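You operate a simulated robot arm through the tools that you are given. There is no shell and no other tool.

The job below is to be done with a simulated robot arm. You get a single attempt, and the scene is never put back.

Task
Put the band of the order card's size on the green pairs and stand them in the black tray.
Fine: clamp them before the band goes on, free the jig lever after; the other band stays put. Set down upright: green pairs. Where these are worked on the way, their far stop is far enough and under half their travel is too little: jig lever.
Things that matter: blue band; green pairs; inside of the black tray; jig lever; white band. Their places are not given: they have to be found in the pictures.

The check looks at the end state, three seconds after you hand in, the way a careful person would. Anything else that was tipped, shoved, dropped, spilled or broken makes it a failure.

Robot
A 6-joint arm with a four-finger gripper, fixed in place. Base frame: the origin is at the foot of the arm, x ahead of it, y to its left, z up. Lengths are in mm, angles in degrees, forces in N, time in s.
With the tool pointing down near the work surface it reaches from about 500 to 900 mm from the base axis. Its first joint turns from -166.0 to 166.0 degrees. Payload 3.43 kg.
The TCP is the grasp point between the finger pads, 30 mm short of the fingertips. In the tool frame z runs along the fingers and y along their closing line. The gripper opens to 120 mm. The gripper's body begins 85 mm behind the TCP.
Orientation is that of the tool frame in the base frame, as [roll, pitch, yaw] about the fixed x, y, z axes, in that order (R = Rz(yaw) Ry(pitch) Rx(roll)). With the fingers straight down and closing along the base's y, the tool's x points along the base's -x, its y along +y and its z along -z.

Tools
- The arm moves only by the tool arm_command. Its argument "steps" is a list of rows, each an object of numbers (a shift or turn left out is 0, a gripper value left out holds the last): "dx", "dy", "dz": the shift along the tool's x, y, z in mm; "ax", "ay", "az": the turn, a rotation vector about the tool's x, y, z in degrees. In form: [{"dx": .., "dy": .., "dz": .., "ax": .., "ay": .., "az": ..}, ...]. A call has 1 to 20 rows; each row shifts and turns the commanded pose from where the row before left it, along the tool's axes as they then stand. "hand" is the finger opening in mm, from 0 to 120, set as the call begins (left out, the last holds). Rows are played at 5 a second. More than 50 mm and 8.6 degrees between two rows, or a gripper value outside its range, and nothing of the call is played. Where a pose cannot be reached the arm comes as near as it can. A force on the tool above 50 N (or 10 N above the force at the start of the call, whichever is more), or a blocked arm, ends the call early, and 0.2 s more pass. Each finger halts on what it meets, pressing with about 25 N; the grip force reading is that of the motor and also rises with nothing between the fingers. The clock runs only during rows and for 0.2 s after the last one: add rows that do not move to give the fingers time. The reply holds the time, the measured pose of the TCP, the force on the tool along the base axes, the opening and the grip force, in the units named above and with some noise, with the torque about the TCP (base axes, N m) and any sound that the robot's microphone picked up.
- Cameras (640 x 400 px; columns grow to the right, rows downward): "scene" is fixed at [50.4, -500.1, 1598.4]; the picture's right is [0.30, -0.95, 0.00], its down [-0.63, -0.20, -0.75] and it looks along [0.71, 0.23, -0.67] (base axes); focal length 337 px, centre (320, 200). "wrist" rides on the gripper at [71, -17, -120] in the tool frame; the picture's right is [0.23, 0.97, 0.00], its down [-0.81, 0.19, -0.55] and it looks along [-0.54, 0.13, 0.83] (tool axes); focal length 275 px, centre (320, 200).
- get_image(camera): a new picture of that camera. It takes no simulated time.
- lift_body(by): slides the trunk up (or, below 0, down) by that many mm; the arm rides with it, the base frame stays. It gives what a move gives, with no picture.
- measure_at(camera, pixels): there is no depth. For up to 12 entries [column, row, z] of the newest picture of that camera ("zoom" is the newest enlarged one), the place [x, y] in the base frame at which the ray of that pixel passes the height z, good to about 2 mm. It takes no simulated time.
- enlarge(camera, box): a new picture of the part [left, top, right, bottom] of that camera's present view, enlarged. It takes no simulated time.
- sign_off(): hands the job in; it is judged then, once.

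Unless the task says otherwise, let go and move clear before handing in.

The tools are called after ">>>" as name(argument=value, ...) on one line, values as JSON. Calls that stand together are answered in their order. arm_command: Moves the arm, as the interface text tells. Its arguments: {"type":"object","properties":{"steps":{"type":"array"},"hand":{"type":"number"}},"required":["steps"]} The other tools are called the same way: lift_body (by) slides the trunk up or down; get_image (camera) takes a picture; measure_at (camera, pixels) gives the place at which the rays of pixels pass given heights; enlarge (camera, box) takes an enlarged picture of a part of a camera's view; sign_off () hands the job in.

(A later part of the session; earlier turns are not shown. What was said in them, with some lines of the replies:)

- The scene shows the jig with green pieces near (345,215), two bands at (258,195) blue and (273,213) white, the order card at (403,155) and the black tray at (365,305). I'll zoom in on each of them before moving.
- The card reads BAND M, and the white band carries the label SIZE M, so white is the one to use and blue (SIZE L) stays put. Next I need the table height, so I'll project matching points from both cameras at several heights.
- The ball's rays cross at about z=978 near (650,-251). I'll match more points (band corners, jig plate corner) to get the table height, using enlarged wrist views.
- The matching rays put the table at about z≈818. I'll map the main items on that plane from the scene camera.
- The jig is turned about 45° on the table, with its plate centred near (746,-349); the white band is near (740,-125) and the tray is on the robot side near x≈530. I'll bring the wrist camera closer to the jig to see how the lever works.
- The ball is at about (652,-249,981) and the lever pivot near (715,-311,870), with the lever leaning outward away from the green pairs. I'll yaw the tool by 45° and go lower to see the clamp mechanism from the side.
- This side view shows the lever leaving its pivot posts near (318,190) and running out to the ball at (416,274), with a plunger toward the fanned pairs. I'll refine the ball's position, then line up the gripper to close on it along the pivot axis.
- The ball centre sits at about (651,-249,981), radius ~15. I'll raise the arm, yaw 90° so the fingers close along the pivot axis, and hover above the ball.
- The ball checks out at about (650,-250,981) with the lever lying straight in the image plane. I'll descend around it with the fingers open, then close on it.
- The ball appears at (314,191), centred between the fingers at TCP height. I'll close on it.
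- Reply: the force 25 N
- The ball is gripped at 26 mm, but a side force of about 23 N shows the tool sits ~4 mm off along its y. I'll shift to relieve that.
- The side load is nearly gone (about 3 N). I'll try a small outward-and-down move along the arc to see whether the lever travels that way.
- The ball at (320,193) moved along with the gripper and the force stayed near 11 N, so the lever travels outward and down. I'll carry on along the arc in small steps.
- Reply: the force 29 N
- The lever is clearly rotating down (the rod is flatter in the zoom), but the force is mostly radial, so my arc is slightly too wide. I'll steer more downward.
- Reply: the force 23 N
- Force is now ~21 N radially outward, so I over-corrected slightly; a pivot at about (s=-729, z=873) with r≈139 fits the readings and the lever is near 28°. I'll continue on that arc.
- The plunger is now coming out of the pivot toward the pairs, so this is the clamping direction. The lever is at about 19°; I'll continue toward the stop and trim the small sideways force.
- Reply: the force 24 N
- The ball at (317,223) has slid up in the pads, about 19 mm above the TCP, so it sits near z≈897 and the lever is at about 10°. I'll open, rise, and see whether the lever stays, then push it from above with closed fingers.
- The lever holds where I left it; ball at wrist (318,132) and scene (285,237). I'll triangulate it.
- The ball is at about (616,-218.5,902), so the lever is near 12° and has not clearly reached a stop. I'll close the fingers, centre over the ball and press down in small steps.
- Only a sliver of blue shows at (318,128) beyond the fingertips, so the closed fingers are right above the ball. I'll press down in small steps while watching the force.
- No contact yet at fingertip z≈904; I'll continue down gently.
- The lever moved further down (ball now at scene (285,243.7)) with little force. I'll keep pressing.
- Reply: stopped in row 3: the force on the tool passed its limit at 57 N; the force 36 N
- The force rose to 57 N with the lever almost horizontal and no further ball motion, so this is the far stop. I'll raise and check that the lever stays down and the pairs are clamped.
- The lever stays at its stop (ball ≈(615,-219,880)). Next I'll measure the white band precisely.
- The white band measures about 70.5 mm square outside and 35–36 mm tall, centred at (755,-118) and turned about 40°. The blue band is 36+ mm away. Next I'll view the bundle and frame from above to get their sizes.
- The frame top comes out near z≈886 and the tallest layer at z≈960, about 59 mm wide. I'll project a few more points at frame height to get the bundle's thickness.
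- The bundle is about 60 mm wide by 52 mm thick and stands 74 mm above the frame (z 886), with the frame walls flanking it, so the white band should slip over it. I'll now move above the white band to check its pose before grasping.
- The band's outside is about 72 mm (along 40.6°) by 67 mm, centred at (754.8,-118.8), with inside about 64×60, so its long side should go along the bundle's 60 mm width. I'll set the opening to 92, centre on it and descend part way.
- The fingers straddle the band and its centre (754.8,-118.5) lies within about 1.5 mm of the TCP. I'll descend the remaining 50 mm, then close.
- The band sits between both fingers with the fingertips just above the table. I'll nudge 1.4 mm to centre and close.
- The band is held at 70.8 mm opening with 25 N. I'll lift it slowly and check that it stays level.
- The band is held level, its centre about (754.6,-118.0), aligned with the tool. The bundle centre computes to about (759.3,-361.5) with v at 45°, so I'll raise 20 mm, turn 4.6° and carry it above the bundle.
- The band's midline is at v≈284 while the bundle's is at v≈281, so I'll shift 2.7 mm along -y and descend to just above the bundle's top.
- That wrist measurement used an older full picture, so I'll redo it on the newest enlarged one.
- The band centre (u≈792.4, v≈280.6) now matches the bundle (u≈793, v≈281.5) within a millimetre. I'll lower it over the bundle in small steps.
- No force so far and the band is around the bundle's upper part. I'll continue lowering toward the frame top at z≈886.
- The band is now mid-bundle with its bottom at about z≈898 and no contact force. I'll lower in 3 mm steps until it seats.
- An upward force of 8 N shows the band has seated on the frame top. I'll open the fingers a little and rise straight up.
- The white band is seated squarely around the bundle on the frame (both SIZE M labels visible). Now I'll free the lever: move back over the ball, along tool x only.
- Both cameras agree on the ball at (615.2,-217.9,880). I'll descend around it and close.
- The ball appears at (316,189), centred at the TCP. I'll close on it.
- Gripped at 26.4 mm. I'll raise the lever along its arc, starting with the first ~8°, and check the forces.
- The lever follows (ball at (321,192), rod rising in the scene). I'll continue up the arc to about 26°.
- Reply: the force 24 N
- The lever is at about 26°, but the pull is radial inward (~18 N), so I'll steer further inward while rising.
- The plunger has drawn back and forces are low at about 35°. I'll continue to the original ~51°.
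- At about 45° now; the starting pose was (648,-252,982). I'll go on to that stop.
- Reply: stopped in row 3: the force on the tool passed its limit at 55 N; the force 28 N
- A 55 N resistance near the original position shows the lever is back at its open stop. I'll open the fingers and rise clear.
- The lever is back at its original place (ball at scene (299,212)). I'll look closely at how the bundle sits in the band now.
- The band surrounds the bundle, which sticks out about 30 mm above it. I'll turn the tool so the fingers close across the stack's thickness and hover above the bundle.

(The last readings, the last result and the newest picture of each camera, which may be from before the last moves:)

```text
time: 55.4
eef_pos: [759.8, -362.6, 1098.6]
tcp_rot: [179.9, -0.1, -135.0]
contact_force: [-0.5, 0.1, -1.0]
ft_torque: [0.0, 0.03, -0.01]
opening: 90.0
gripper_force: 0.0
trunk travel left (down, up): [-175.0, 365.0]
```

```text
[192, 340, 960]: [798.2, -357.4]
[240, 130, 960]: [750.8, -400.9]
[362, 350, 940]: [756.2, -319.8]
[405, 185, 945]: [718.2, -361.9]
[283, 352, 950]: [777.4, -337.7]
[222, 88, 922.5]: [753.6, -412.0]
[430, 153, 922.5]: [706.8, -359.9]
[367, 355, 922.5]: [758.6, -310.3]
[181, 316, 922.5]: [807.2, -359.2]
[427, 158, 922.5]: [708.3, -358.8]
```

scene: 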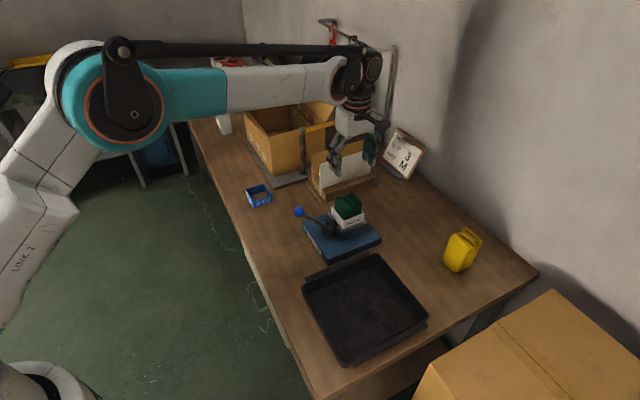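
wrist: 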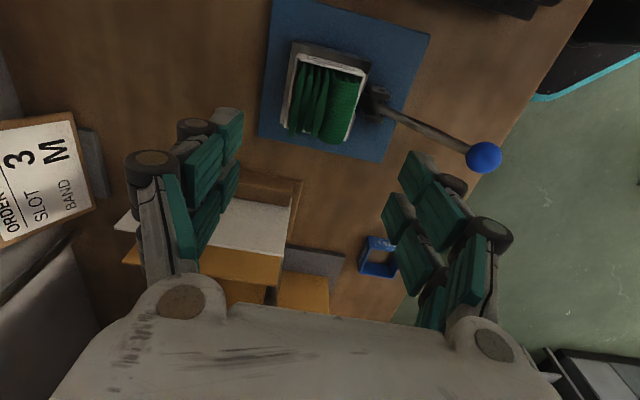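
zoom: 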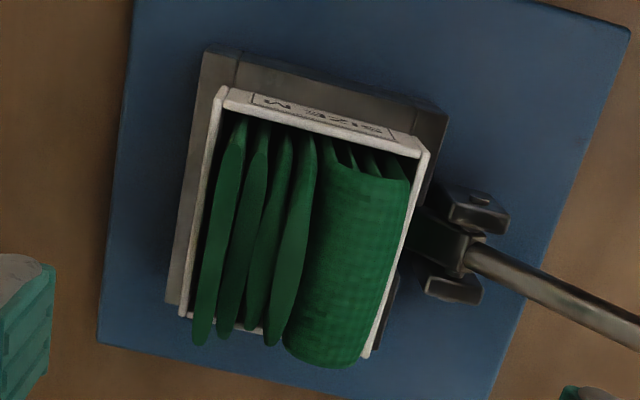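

The stack now fills the band nearly wall to wall (about u 761–818, band inside 758–821). I'll centre on it and descend with the fingers open to just above the band's rim.

>>> arm_command(steps=[{"dx": 1, "dy": 4, "dz": 30}, {"dz": 40}, {"dz": 40}, {}], hand=84)

>>> get_image(camera="wrist")

>>> enlarge(camera="scene", box=[310, 175, 390, 240])

```text
time: 56.4
eef_pos: [755.8, -361.5, 988.1]
tcp_rot: [179.9, 0.0, -134.9]
contact_force: [0.7, 0.2, -1.0]
ft_torque: [0.01, -0.01, 0.01]
opening: 84.0
gripper_force: 0.1
trunk travel left (down, up): [-175.0, 365.0]
```

```text
taken
```

wrist: 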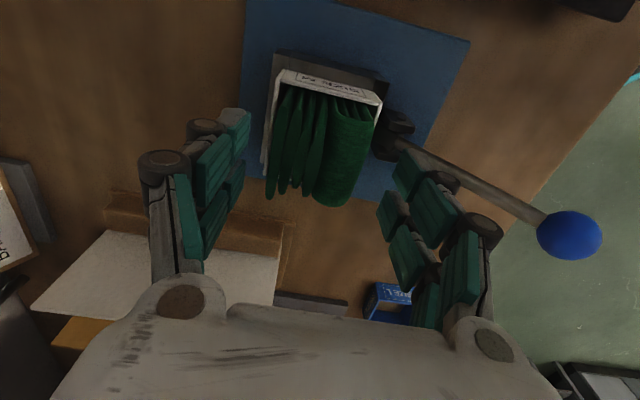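

```text
6.15 times, centred on (350, 208) of scene
```

zoom: 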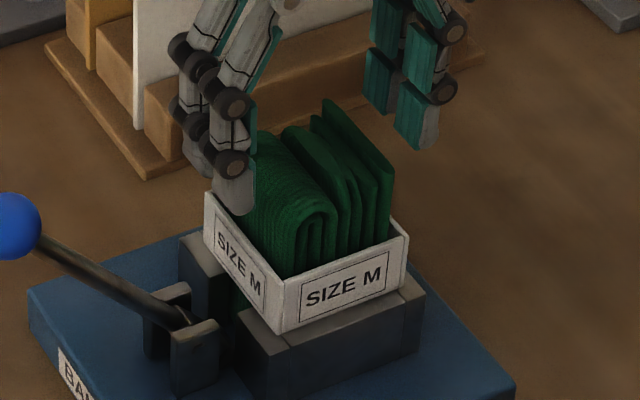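

The fingers straddle the stack with room on both sides; tips are at z≈958. I'll descend 31 mm so the tips stay ~4 mm above the band rim.

>>> arm_command(steps=[{"dz": 16}, {"dz": 10}, {"dz": 5}, {}], hand=84)

>>> enlarge(camera="wrist", box=[220, 60, 430, 280])

>>> enlarge(camera="scene", box=[310, 175, 390, 240])

```text
time: 57.4
eef_pos: [756.2, -361.3, 957.1]
tcp_rot: [180.0, -0.1, -135.0]
contact_force: [0.4, 0.3, 0.3]
ft_torque: [-0.01, 0.01, 0.0]
opening: 84.0
gripper_force: 0.1
trunk travel left (down, up): [-175.0, 365.0]
```

```text
1.82 times, centred on (325, 170) of wrist
```

zoom: 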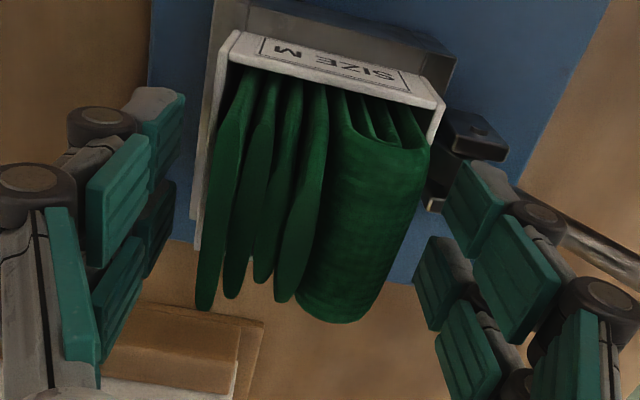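

```text
6.15 times, centred on (350, 208) of scene
```

zoom: 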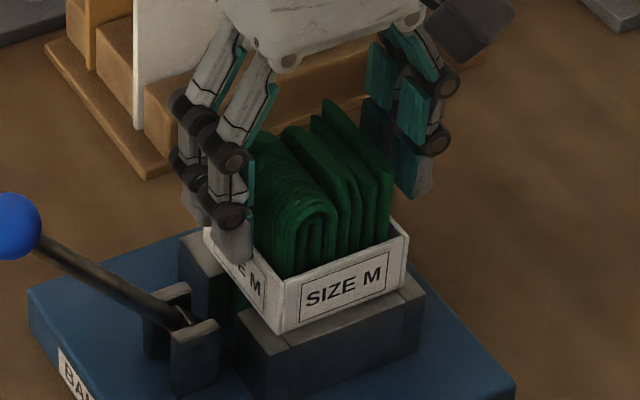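

Tips are clear of the rim and the stack lies between them. I'll close on the stack.

>>> arm_command(steps=[{}, {}, {}, {}], hand=40)

>>> enlarge(camera="wrist", box=[220, 60, 430, 280])

>>> enlarge(camera="scene", box=[310, 175, 390, 240])

```text
time: 58.4
eef_pos: [755.7, -360.4, 958.0]
tcp_rot: [-180.0, 0.0, -135.0]
contact_force: [-1.2, 1.2, 2.5]
ft_torque: [0.06, 0.12, 0.0]
opening: 58.8
gripper_force: 25.5
trunk travel left (down, up): [-175.0, 365.0]
```

```text
1.82 times, centred on (325, 170) of wrist
```

zoom: 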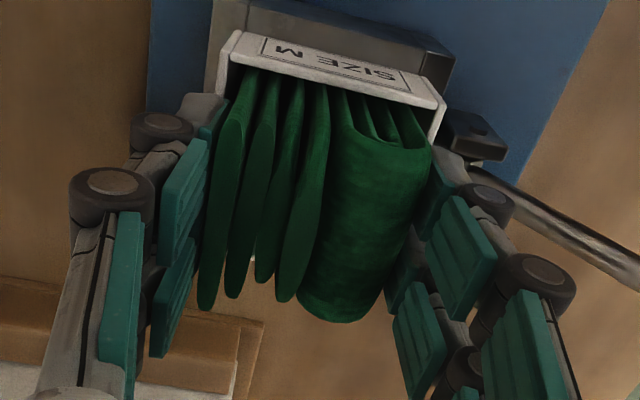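

```text
6.15 times, centred on (350, 208) of scene
```

zoom: 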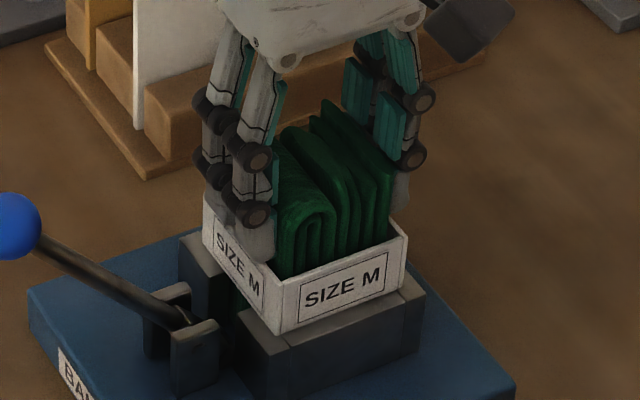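

The stack is gripped at 58.8 mm. I'll lift only 12 mm and check whether the band comes with it.

>>> arm_command(steps=[{"dz": -4}, {"dz": -4}, {"dz": -4}, {}], hand=40)

>>> enlarge(camera="scene", box=[310, 175, 390, 240])

>>> enlarge(camera="wrist", box=[220, 60, 430, 280])

```text
time: 59.4
eef_pos: [756.9, -360.1, 969.6]
tcp_rot: [179.9, 0.1, -135.0]
contact_force: [-0.7, -0.1, -1.1]
ft_torque: [0.03, -0.02, 0.03]
opening: 58.5
gripper_force: 25.2
trunk travel left (down, up): [-175.0, 365.0]
```

```text
6.15 times, centred on (350, 208) of scene
```

zoom: 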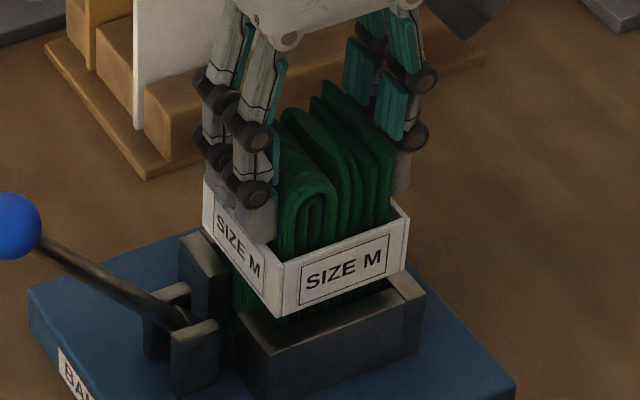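

```text
1.82 times, centred on (325, 170) of wrist
```

zoom: 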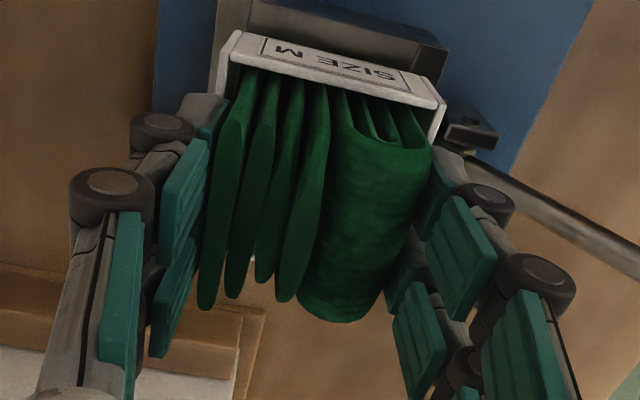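

The band rose with the stack and sits level. I'll lift it well clear of the frame, and meanwhile work out the tray's floor area.

>>> arm_command(steps=[{"dz": -20}, {"dz": -25}, {"dz": -25}, {"dz": -25}, {}], hand=40)

>>> get_image(camera="scene")

>>> get_image(camera="wrist")

>>> measure_at(camera="scene", pixels=[[302.9, 285.5, 850], [377, 254.8, 850], [427.7, 315.2, 850], [343.1, 366, 850], [365, 308, 822], [310, 292, 822], [375, 262, 822], [420, 318, 822], [345, 355, 822]])

```text
time: 60.6
eef_pos: [756.1, -359.6, 1066.1]
tcp_rot: [180.0, 0.0, -134.9]
contact_force: [0.4, 0.2, -1.4]
ft_torque: [0.01, -0.03, -0.01]
opening: 58.2
gripper_force: 25.1
trunk travel left (down, up): [-175.0, 365.0]
```

```text
taken
```

scene: 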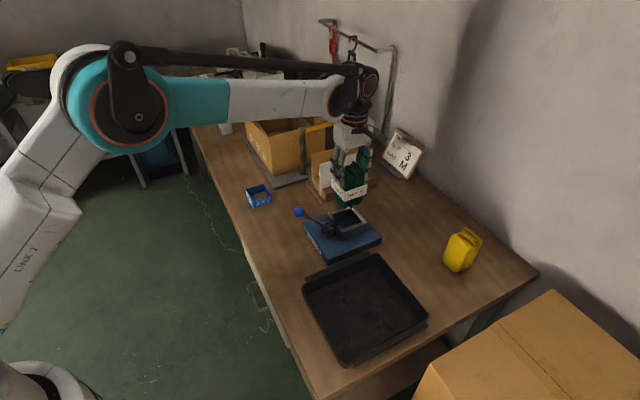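

```text
taken
```

wrist: 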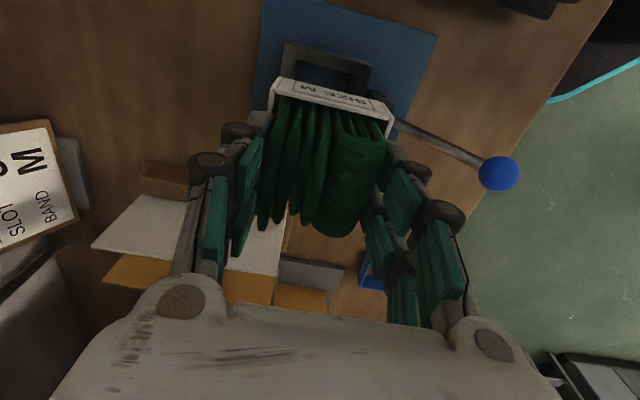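

```text
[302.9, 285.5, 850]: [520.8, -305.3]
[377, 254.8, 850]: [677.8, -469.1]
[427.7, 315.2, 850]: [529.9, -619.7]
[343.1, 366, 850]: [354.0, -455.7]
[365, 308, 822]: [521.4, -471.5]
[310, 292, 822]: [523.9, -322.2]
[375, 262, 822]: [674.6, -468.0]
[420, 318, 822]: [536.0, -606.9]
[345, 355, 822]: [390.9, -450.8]
```

>>> enlarge(camera="scene", box=[310, 130, 390, 220])

>>> enlarge(camera="scene", box=[290, 240, 450, 380])

```text
4.44 times, centred on (350, 175) of scene
```

zoom: 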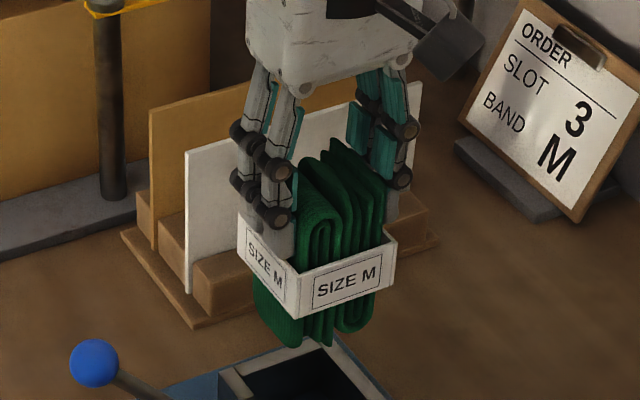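

```text
2.86 times, centred on (370, 310) of scene
```

zoom: 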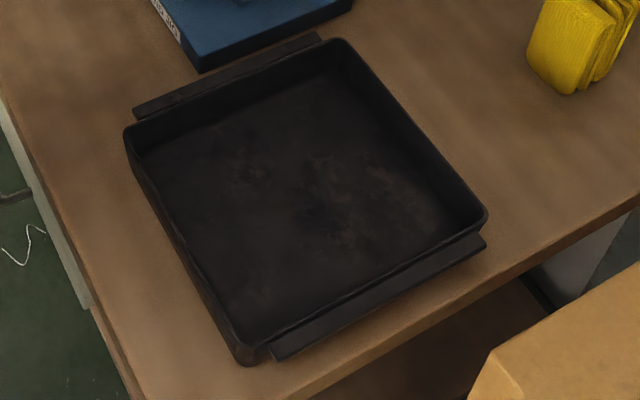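

The banded stack hangs upright, its bottom about 106 mm below the TCP; the tray's floor is centred near (521,-462) with edges at 45° like the stack. I'll carry it over the tray centre at this height.

>>> arm_command(steps=[{"dx": 23.9, "dy": 9.4}, {"dx": 23.9, "dy": 9.4}, {"dx": 23.9, "dy": 9.4}, {"dx": 23.9, "dy": 9.4}, {"dx": 23.9, "dy": 9.4}, {"dx": 23.9, "dy": 9.4}, {"dx": 23.9, "dy": 9.4}, {"dx": 23.9, "dy": 9.4}, {"dx": 23.9, "dy": 9.4}, {"dx": 23.9, "dy": 9.4}, {}], hand=40)

>>> get_image(camera="scene")

>>> get_image(camera="wrist")

```text
time: 63.0
eef_pos: [520.4, -463.8, 1065.2]
tcp_rot: [-179.9, 0.0, -134.9]
contact_force: [0.3, -0.8, -1.2]
ft_torque: [0.03, -0.01, 0.03]
opening: 58.7
gripper_force: 24.7
trunk travel left (down, up): [-175.0, 365.0]
```

```text
taken
```

scene: 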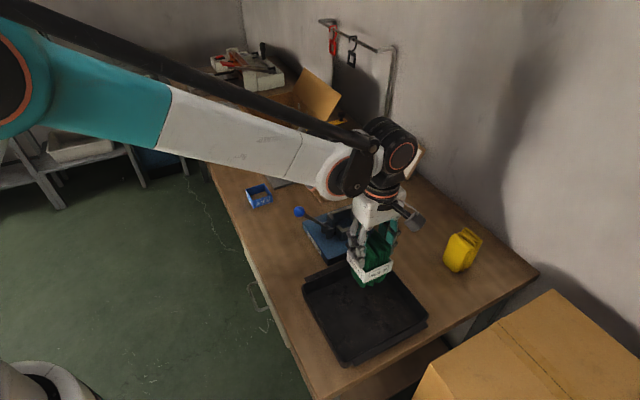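

```text
taken
```

wrist: 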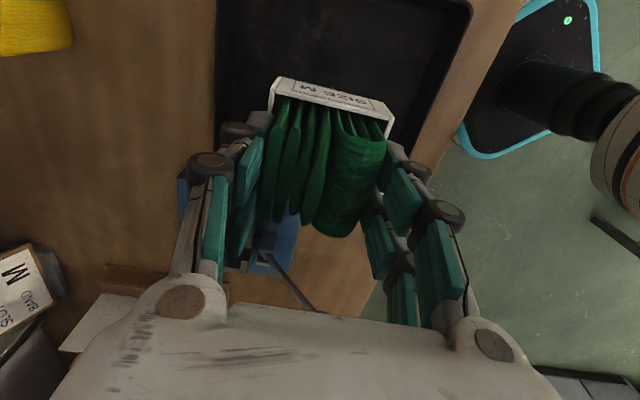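

The stack is above the tray centre. I'll descend most of the way, leaving about 15 mm.

>>> arm_command(steps=[{"dz": 25}, {"dz": 25}, {"dz": 25}, {"dz": 25}, {"dz": 12}, {}], hand=40)

>>> enlarge(camera="scene", box=[290, 230, 450, 370])

>>> get_image(camera="wrist")

```text
time: 64.4
eef_pos: [520.1, -463.3, 952.9]
tcp_rot: [-180.0, 0.0, -135.0]
contact_force: [-0.4, 0.2, -1.3]
ft_torque: [-0.02, -0.05, 0.02]
opening: 58.4
gripper_force: 25.0
trunk travel left (down, up): [-175.0, 365.0]
```

```text
2.86 times, centred on (370, 300) of scene
```

zoom: 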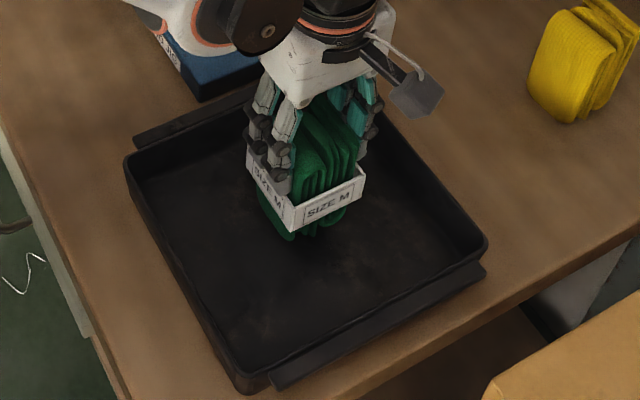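

```text
taken
```

wrist: 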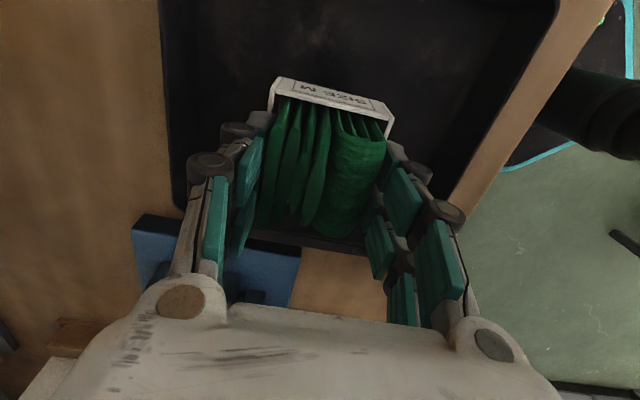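

The stack is upright over the tray floor with clearance. I'll lower gently until it touches.

>>> arm_command(steps=[{"dz": 4}, {"dz": 4}, {"dz": 4}, {"dz": 3}, {}], hand=40)

>>> enlarge(camera="scene", box=[330, 250, 410, 330])

```text
time: 65.6
eef_pos: [520.8, -463.8, 937.2]
tcp_rot: [180.0, 0.0, -134.9]
contact_force: [1.0, 0.4, -1.2]
ft_torque: [0.01, 0.01, 0.04]
opening: 58.6
gripper_force: 24.6
trunk travel left (down, up): [-175.0, 365.0]
```

```text
5.00 times, centred on (370, 290) of scene
```

zoom: 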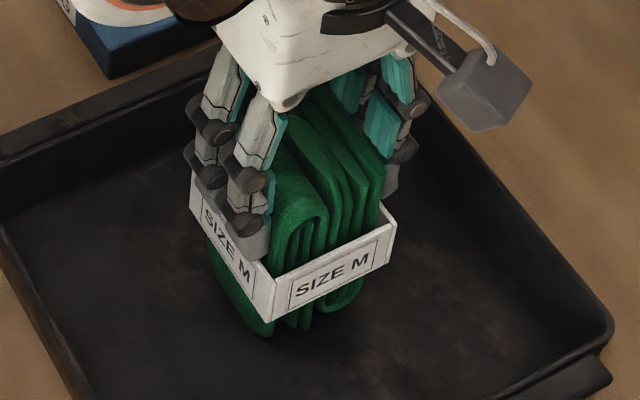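

>>> arm_command(steps=[{"dz": 2}, {"dz": 2}, {"dz": 2}, {}], hand=40)

```text
time: 66.6
eef_pos: [521.0, -463.7, 933.1]
tcp_rot: [180.0, 0.0, -135.1]
contact_force: [2.5, -3.8, 16.6]
ft_torque: [-0.06, -0.05, 0.0]
opening: 58.5
gripper_force: 24.7
trunk travel left (down, up): [-175.0, 365.0]
```

The stack touched the tray floor (upward force 17 N). I'll ease up about 1.5 mm to relieve the press, then open the fingers.

>>> arm_command(steps=[{"dz": -1.5}, {}], hand=40)

>>> arm_command(steps=[{}, {}, {}], hand=80)

>>> enlarge(camera="scene", box=[330, 250, 410, 330])

>>> get_image(camera="wrist")

```text
time: 67.2
eef_pos: [520.4, -463.8, 933.4]
tcp_rot: [179.8, 0.0, -135.0]
contact_force: [0.2, -0.8, -1.1]
ft_torque: [-0.02, -0.05, -0.02]
opening: 58.8
gripper_force: 25.0
trunk travel left (down, up): [-175.0, 365.0]
```

```text
time: 68.0
eef_pos: [521.5, -464.4, 932.9]
tcp_rot: [179.9, 0.0, -135.1]
contact_force: [-1.4, 0.7, 0.6]
ft_torque: [0.02, 0.0, -0.02]
opening: 80.2
gripper_force: 0.1
trunk travel left (down, up): [-175.0, 365.0]
```

```text
5.00 times, centred on (370, 290) of scene
```

zoom: 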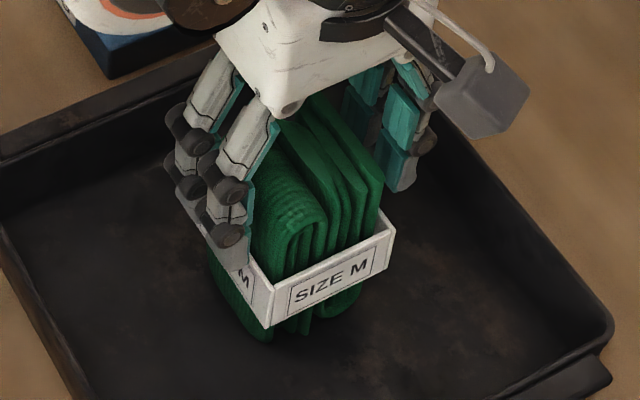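

```text
taken
```

wrist: 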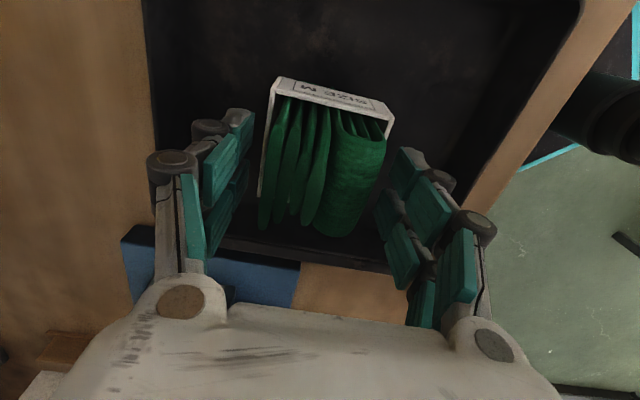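

The stack stands upright and the fingers are clear on both sides. I'll rise straight up and check everything.

>>> arm_command(steps=[{"dz": -15}, {"dz": -30}, {"dz": -40}, {"dz": -40}, {"dz": -40}, {"dz": -40}, {}], hand=80)

>>> get_image(camera="scene")

>>> enlarge(camera="scene", box=[320, 240, 420, 340])

>>> enlarge(camera="scene", box=[230, 170, 390, 280])

>>> get_image(camera="wrist")

```text
time: 69.6
eef_pos: [519.7, -463.4, 1138.9]
tcp_rot: [179.9, 0.0, -135.1]
contact_force: [-0.1, 0.4, 0.6]
ft_torque: [-0.01, 0.0, 0.0]
opening: 79.7
gripper_force: 0.1
trunk travel left (down, up): [-175.0, 365.0]
```

```text
taken
```

scene: 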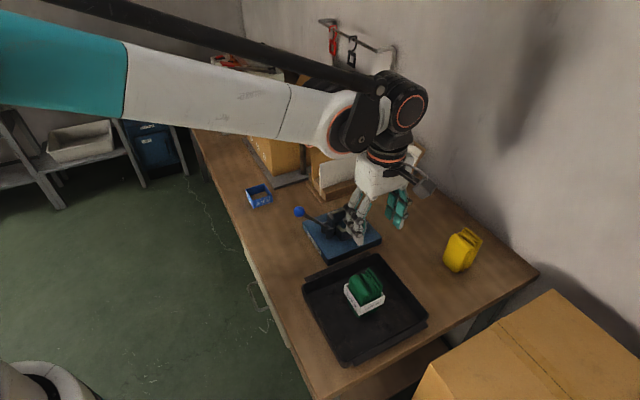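

```text
4.00 times, centred on (370, 290) of scene
```

zoom: 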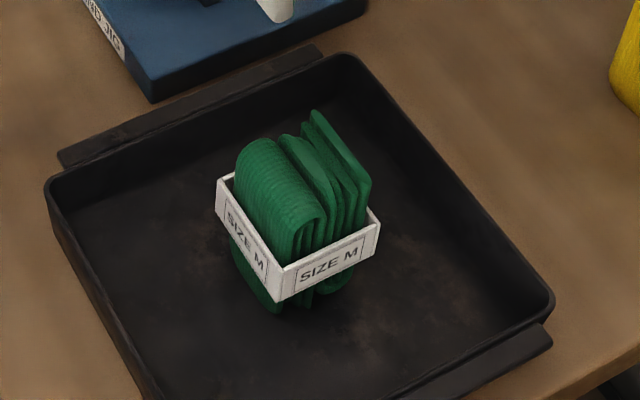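

```text
3.64 times, centred on (310, 225) of scene
```

zoom: 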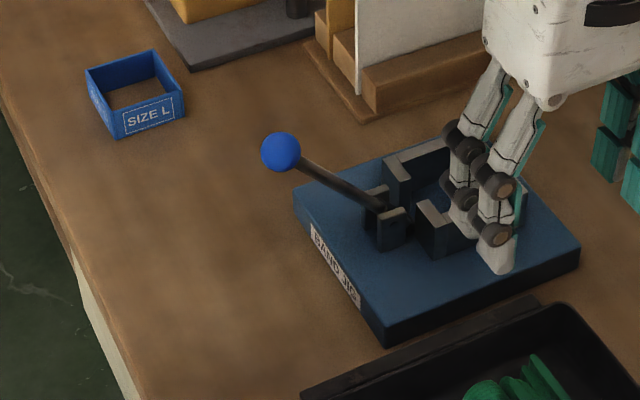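

```text
taken
```

wrist: 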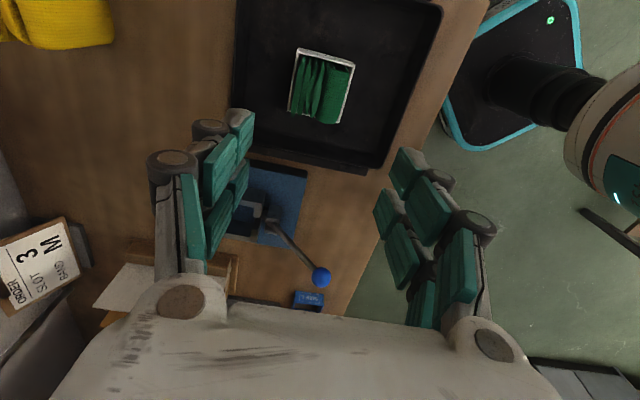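

The stack stands upright with the SIZE M band around it, well inside the tray (scene (366,290)). The lever is back at its start (ball at (299,212)), the blue band is where it was, and the gripper is clear, so I'm handing in.

>>> sign_off()

```text
The job is handed in.
```

The green pairs now stand upright near the middle of the black tray with the white size M band around them, and I've handed the job in.

- **Band:** The order card reads "BAND M" and the white band is labelled "SIZE M", so I used that one. The blue "SIZE L" band stayed where it was.
- **Clamping:** I pushed the jig lever to its far stop before the band went on. I returned it to its starting stop before lifting the pairs out.
- **Placing:** The band rose with the stack when I lifted it. I lowered the stack until it touched the tray floor, then let go.

The last pictures show nothing tipped or out of place, and the gripper is well clear. The card also says "SLOT 3"; the task didn't mention a slot and I saw no marked slots in the tray, so I left that out.
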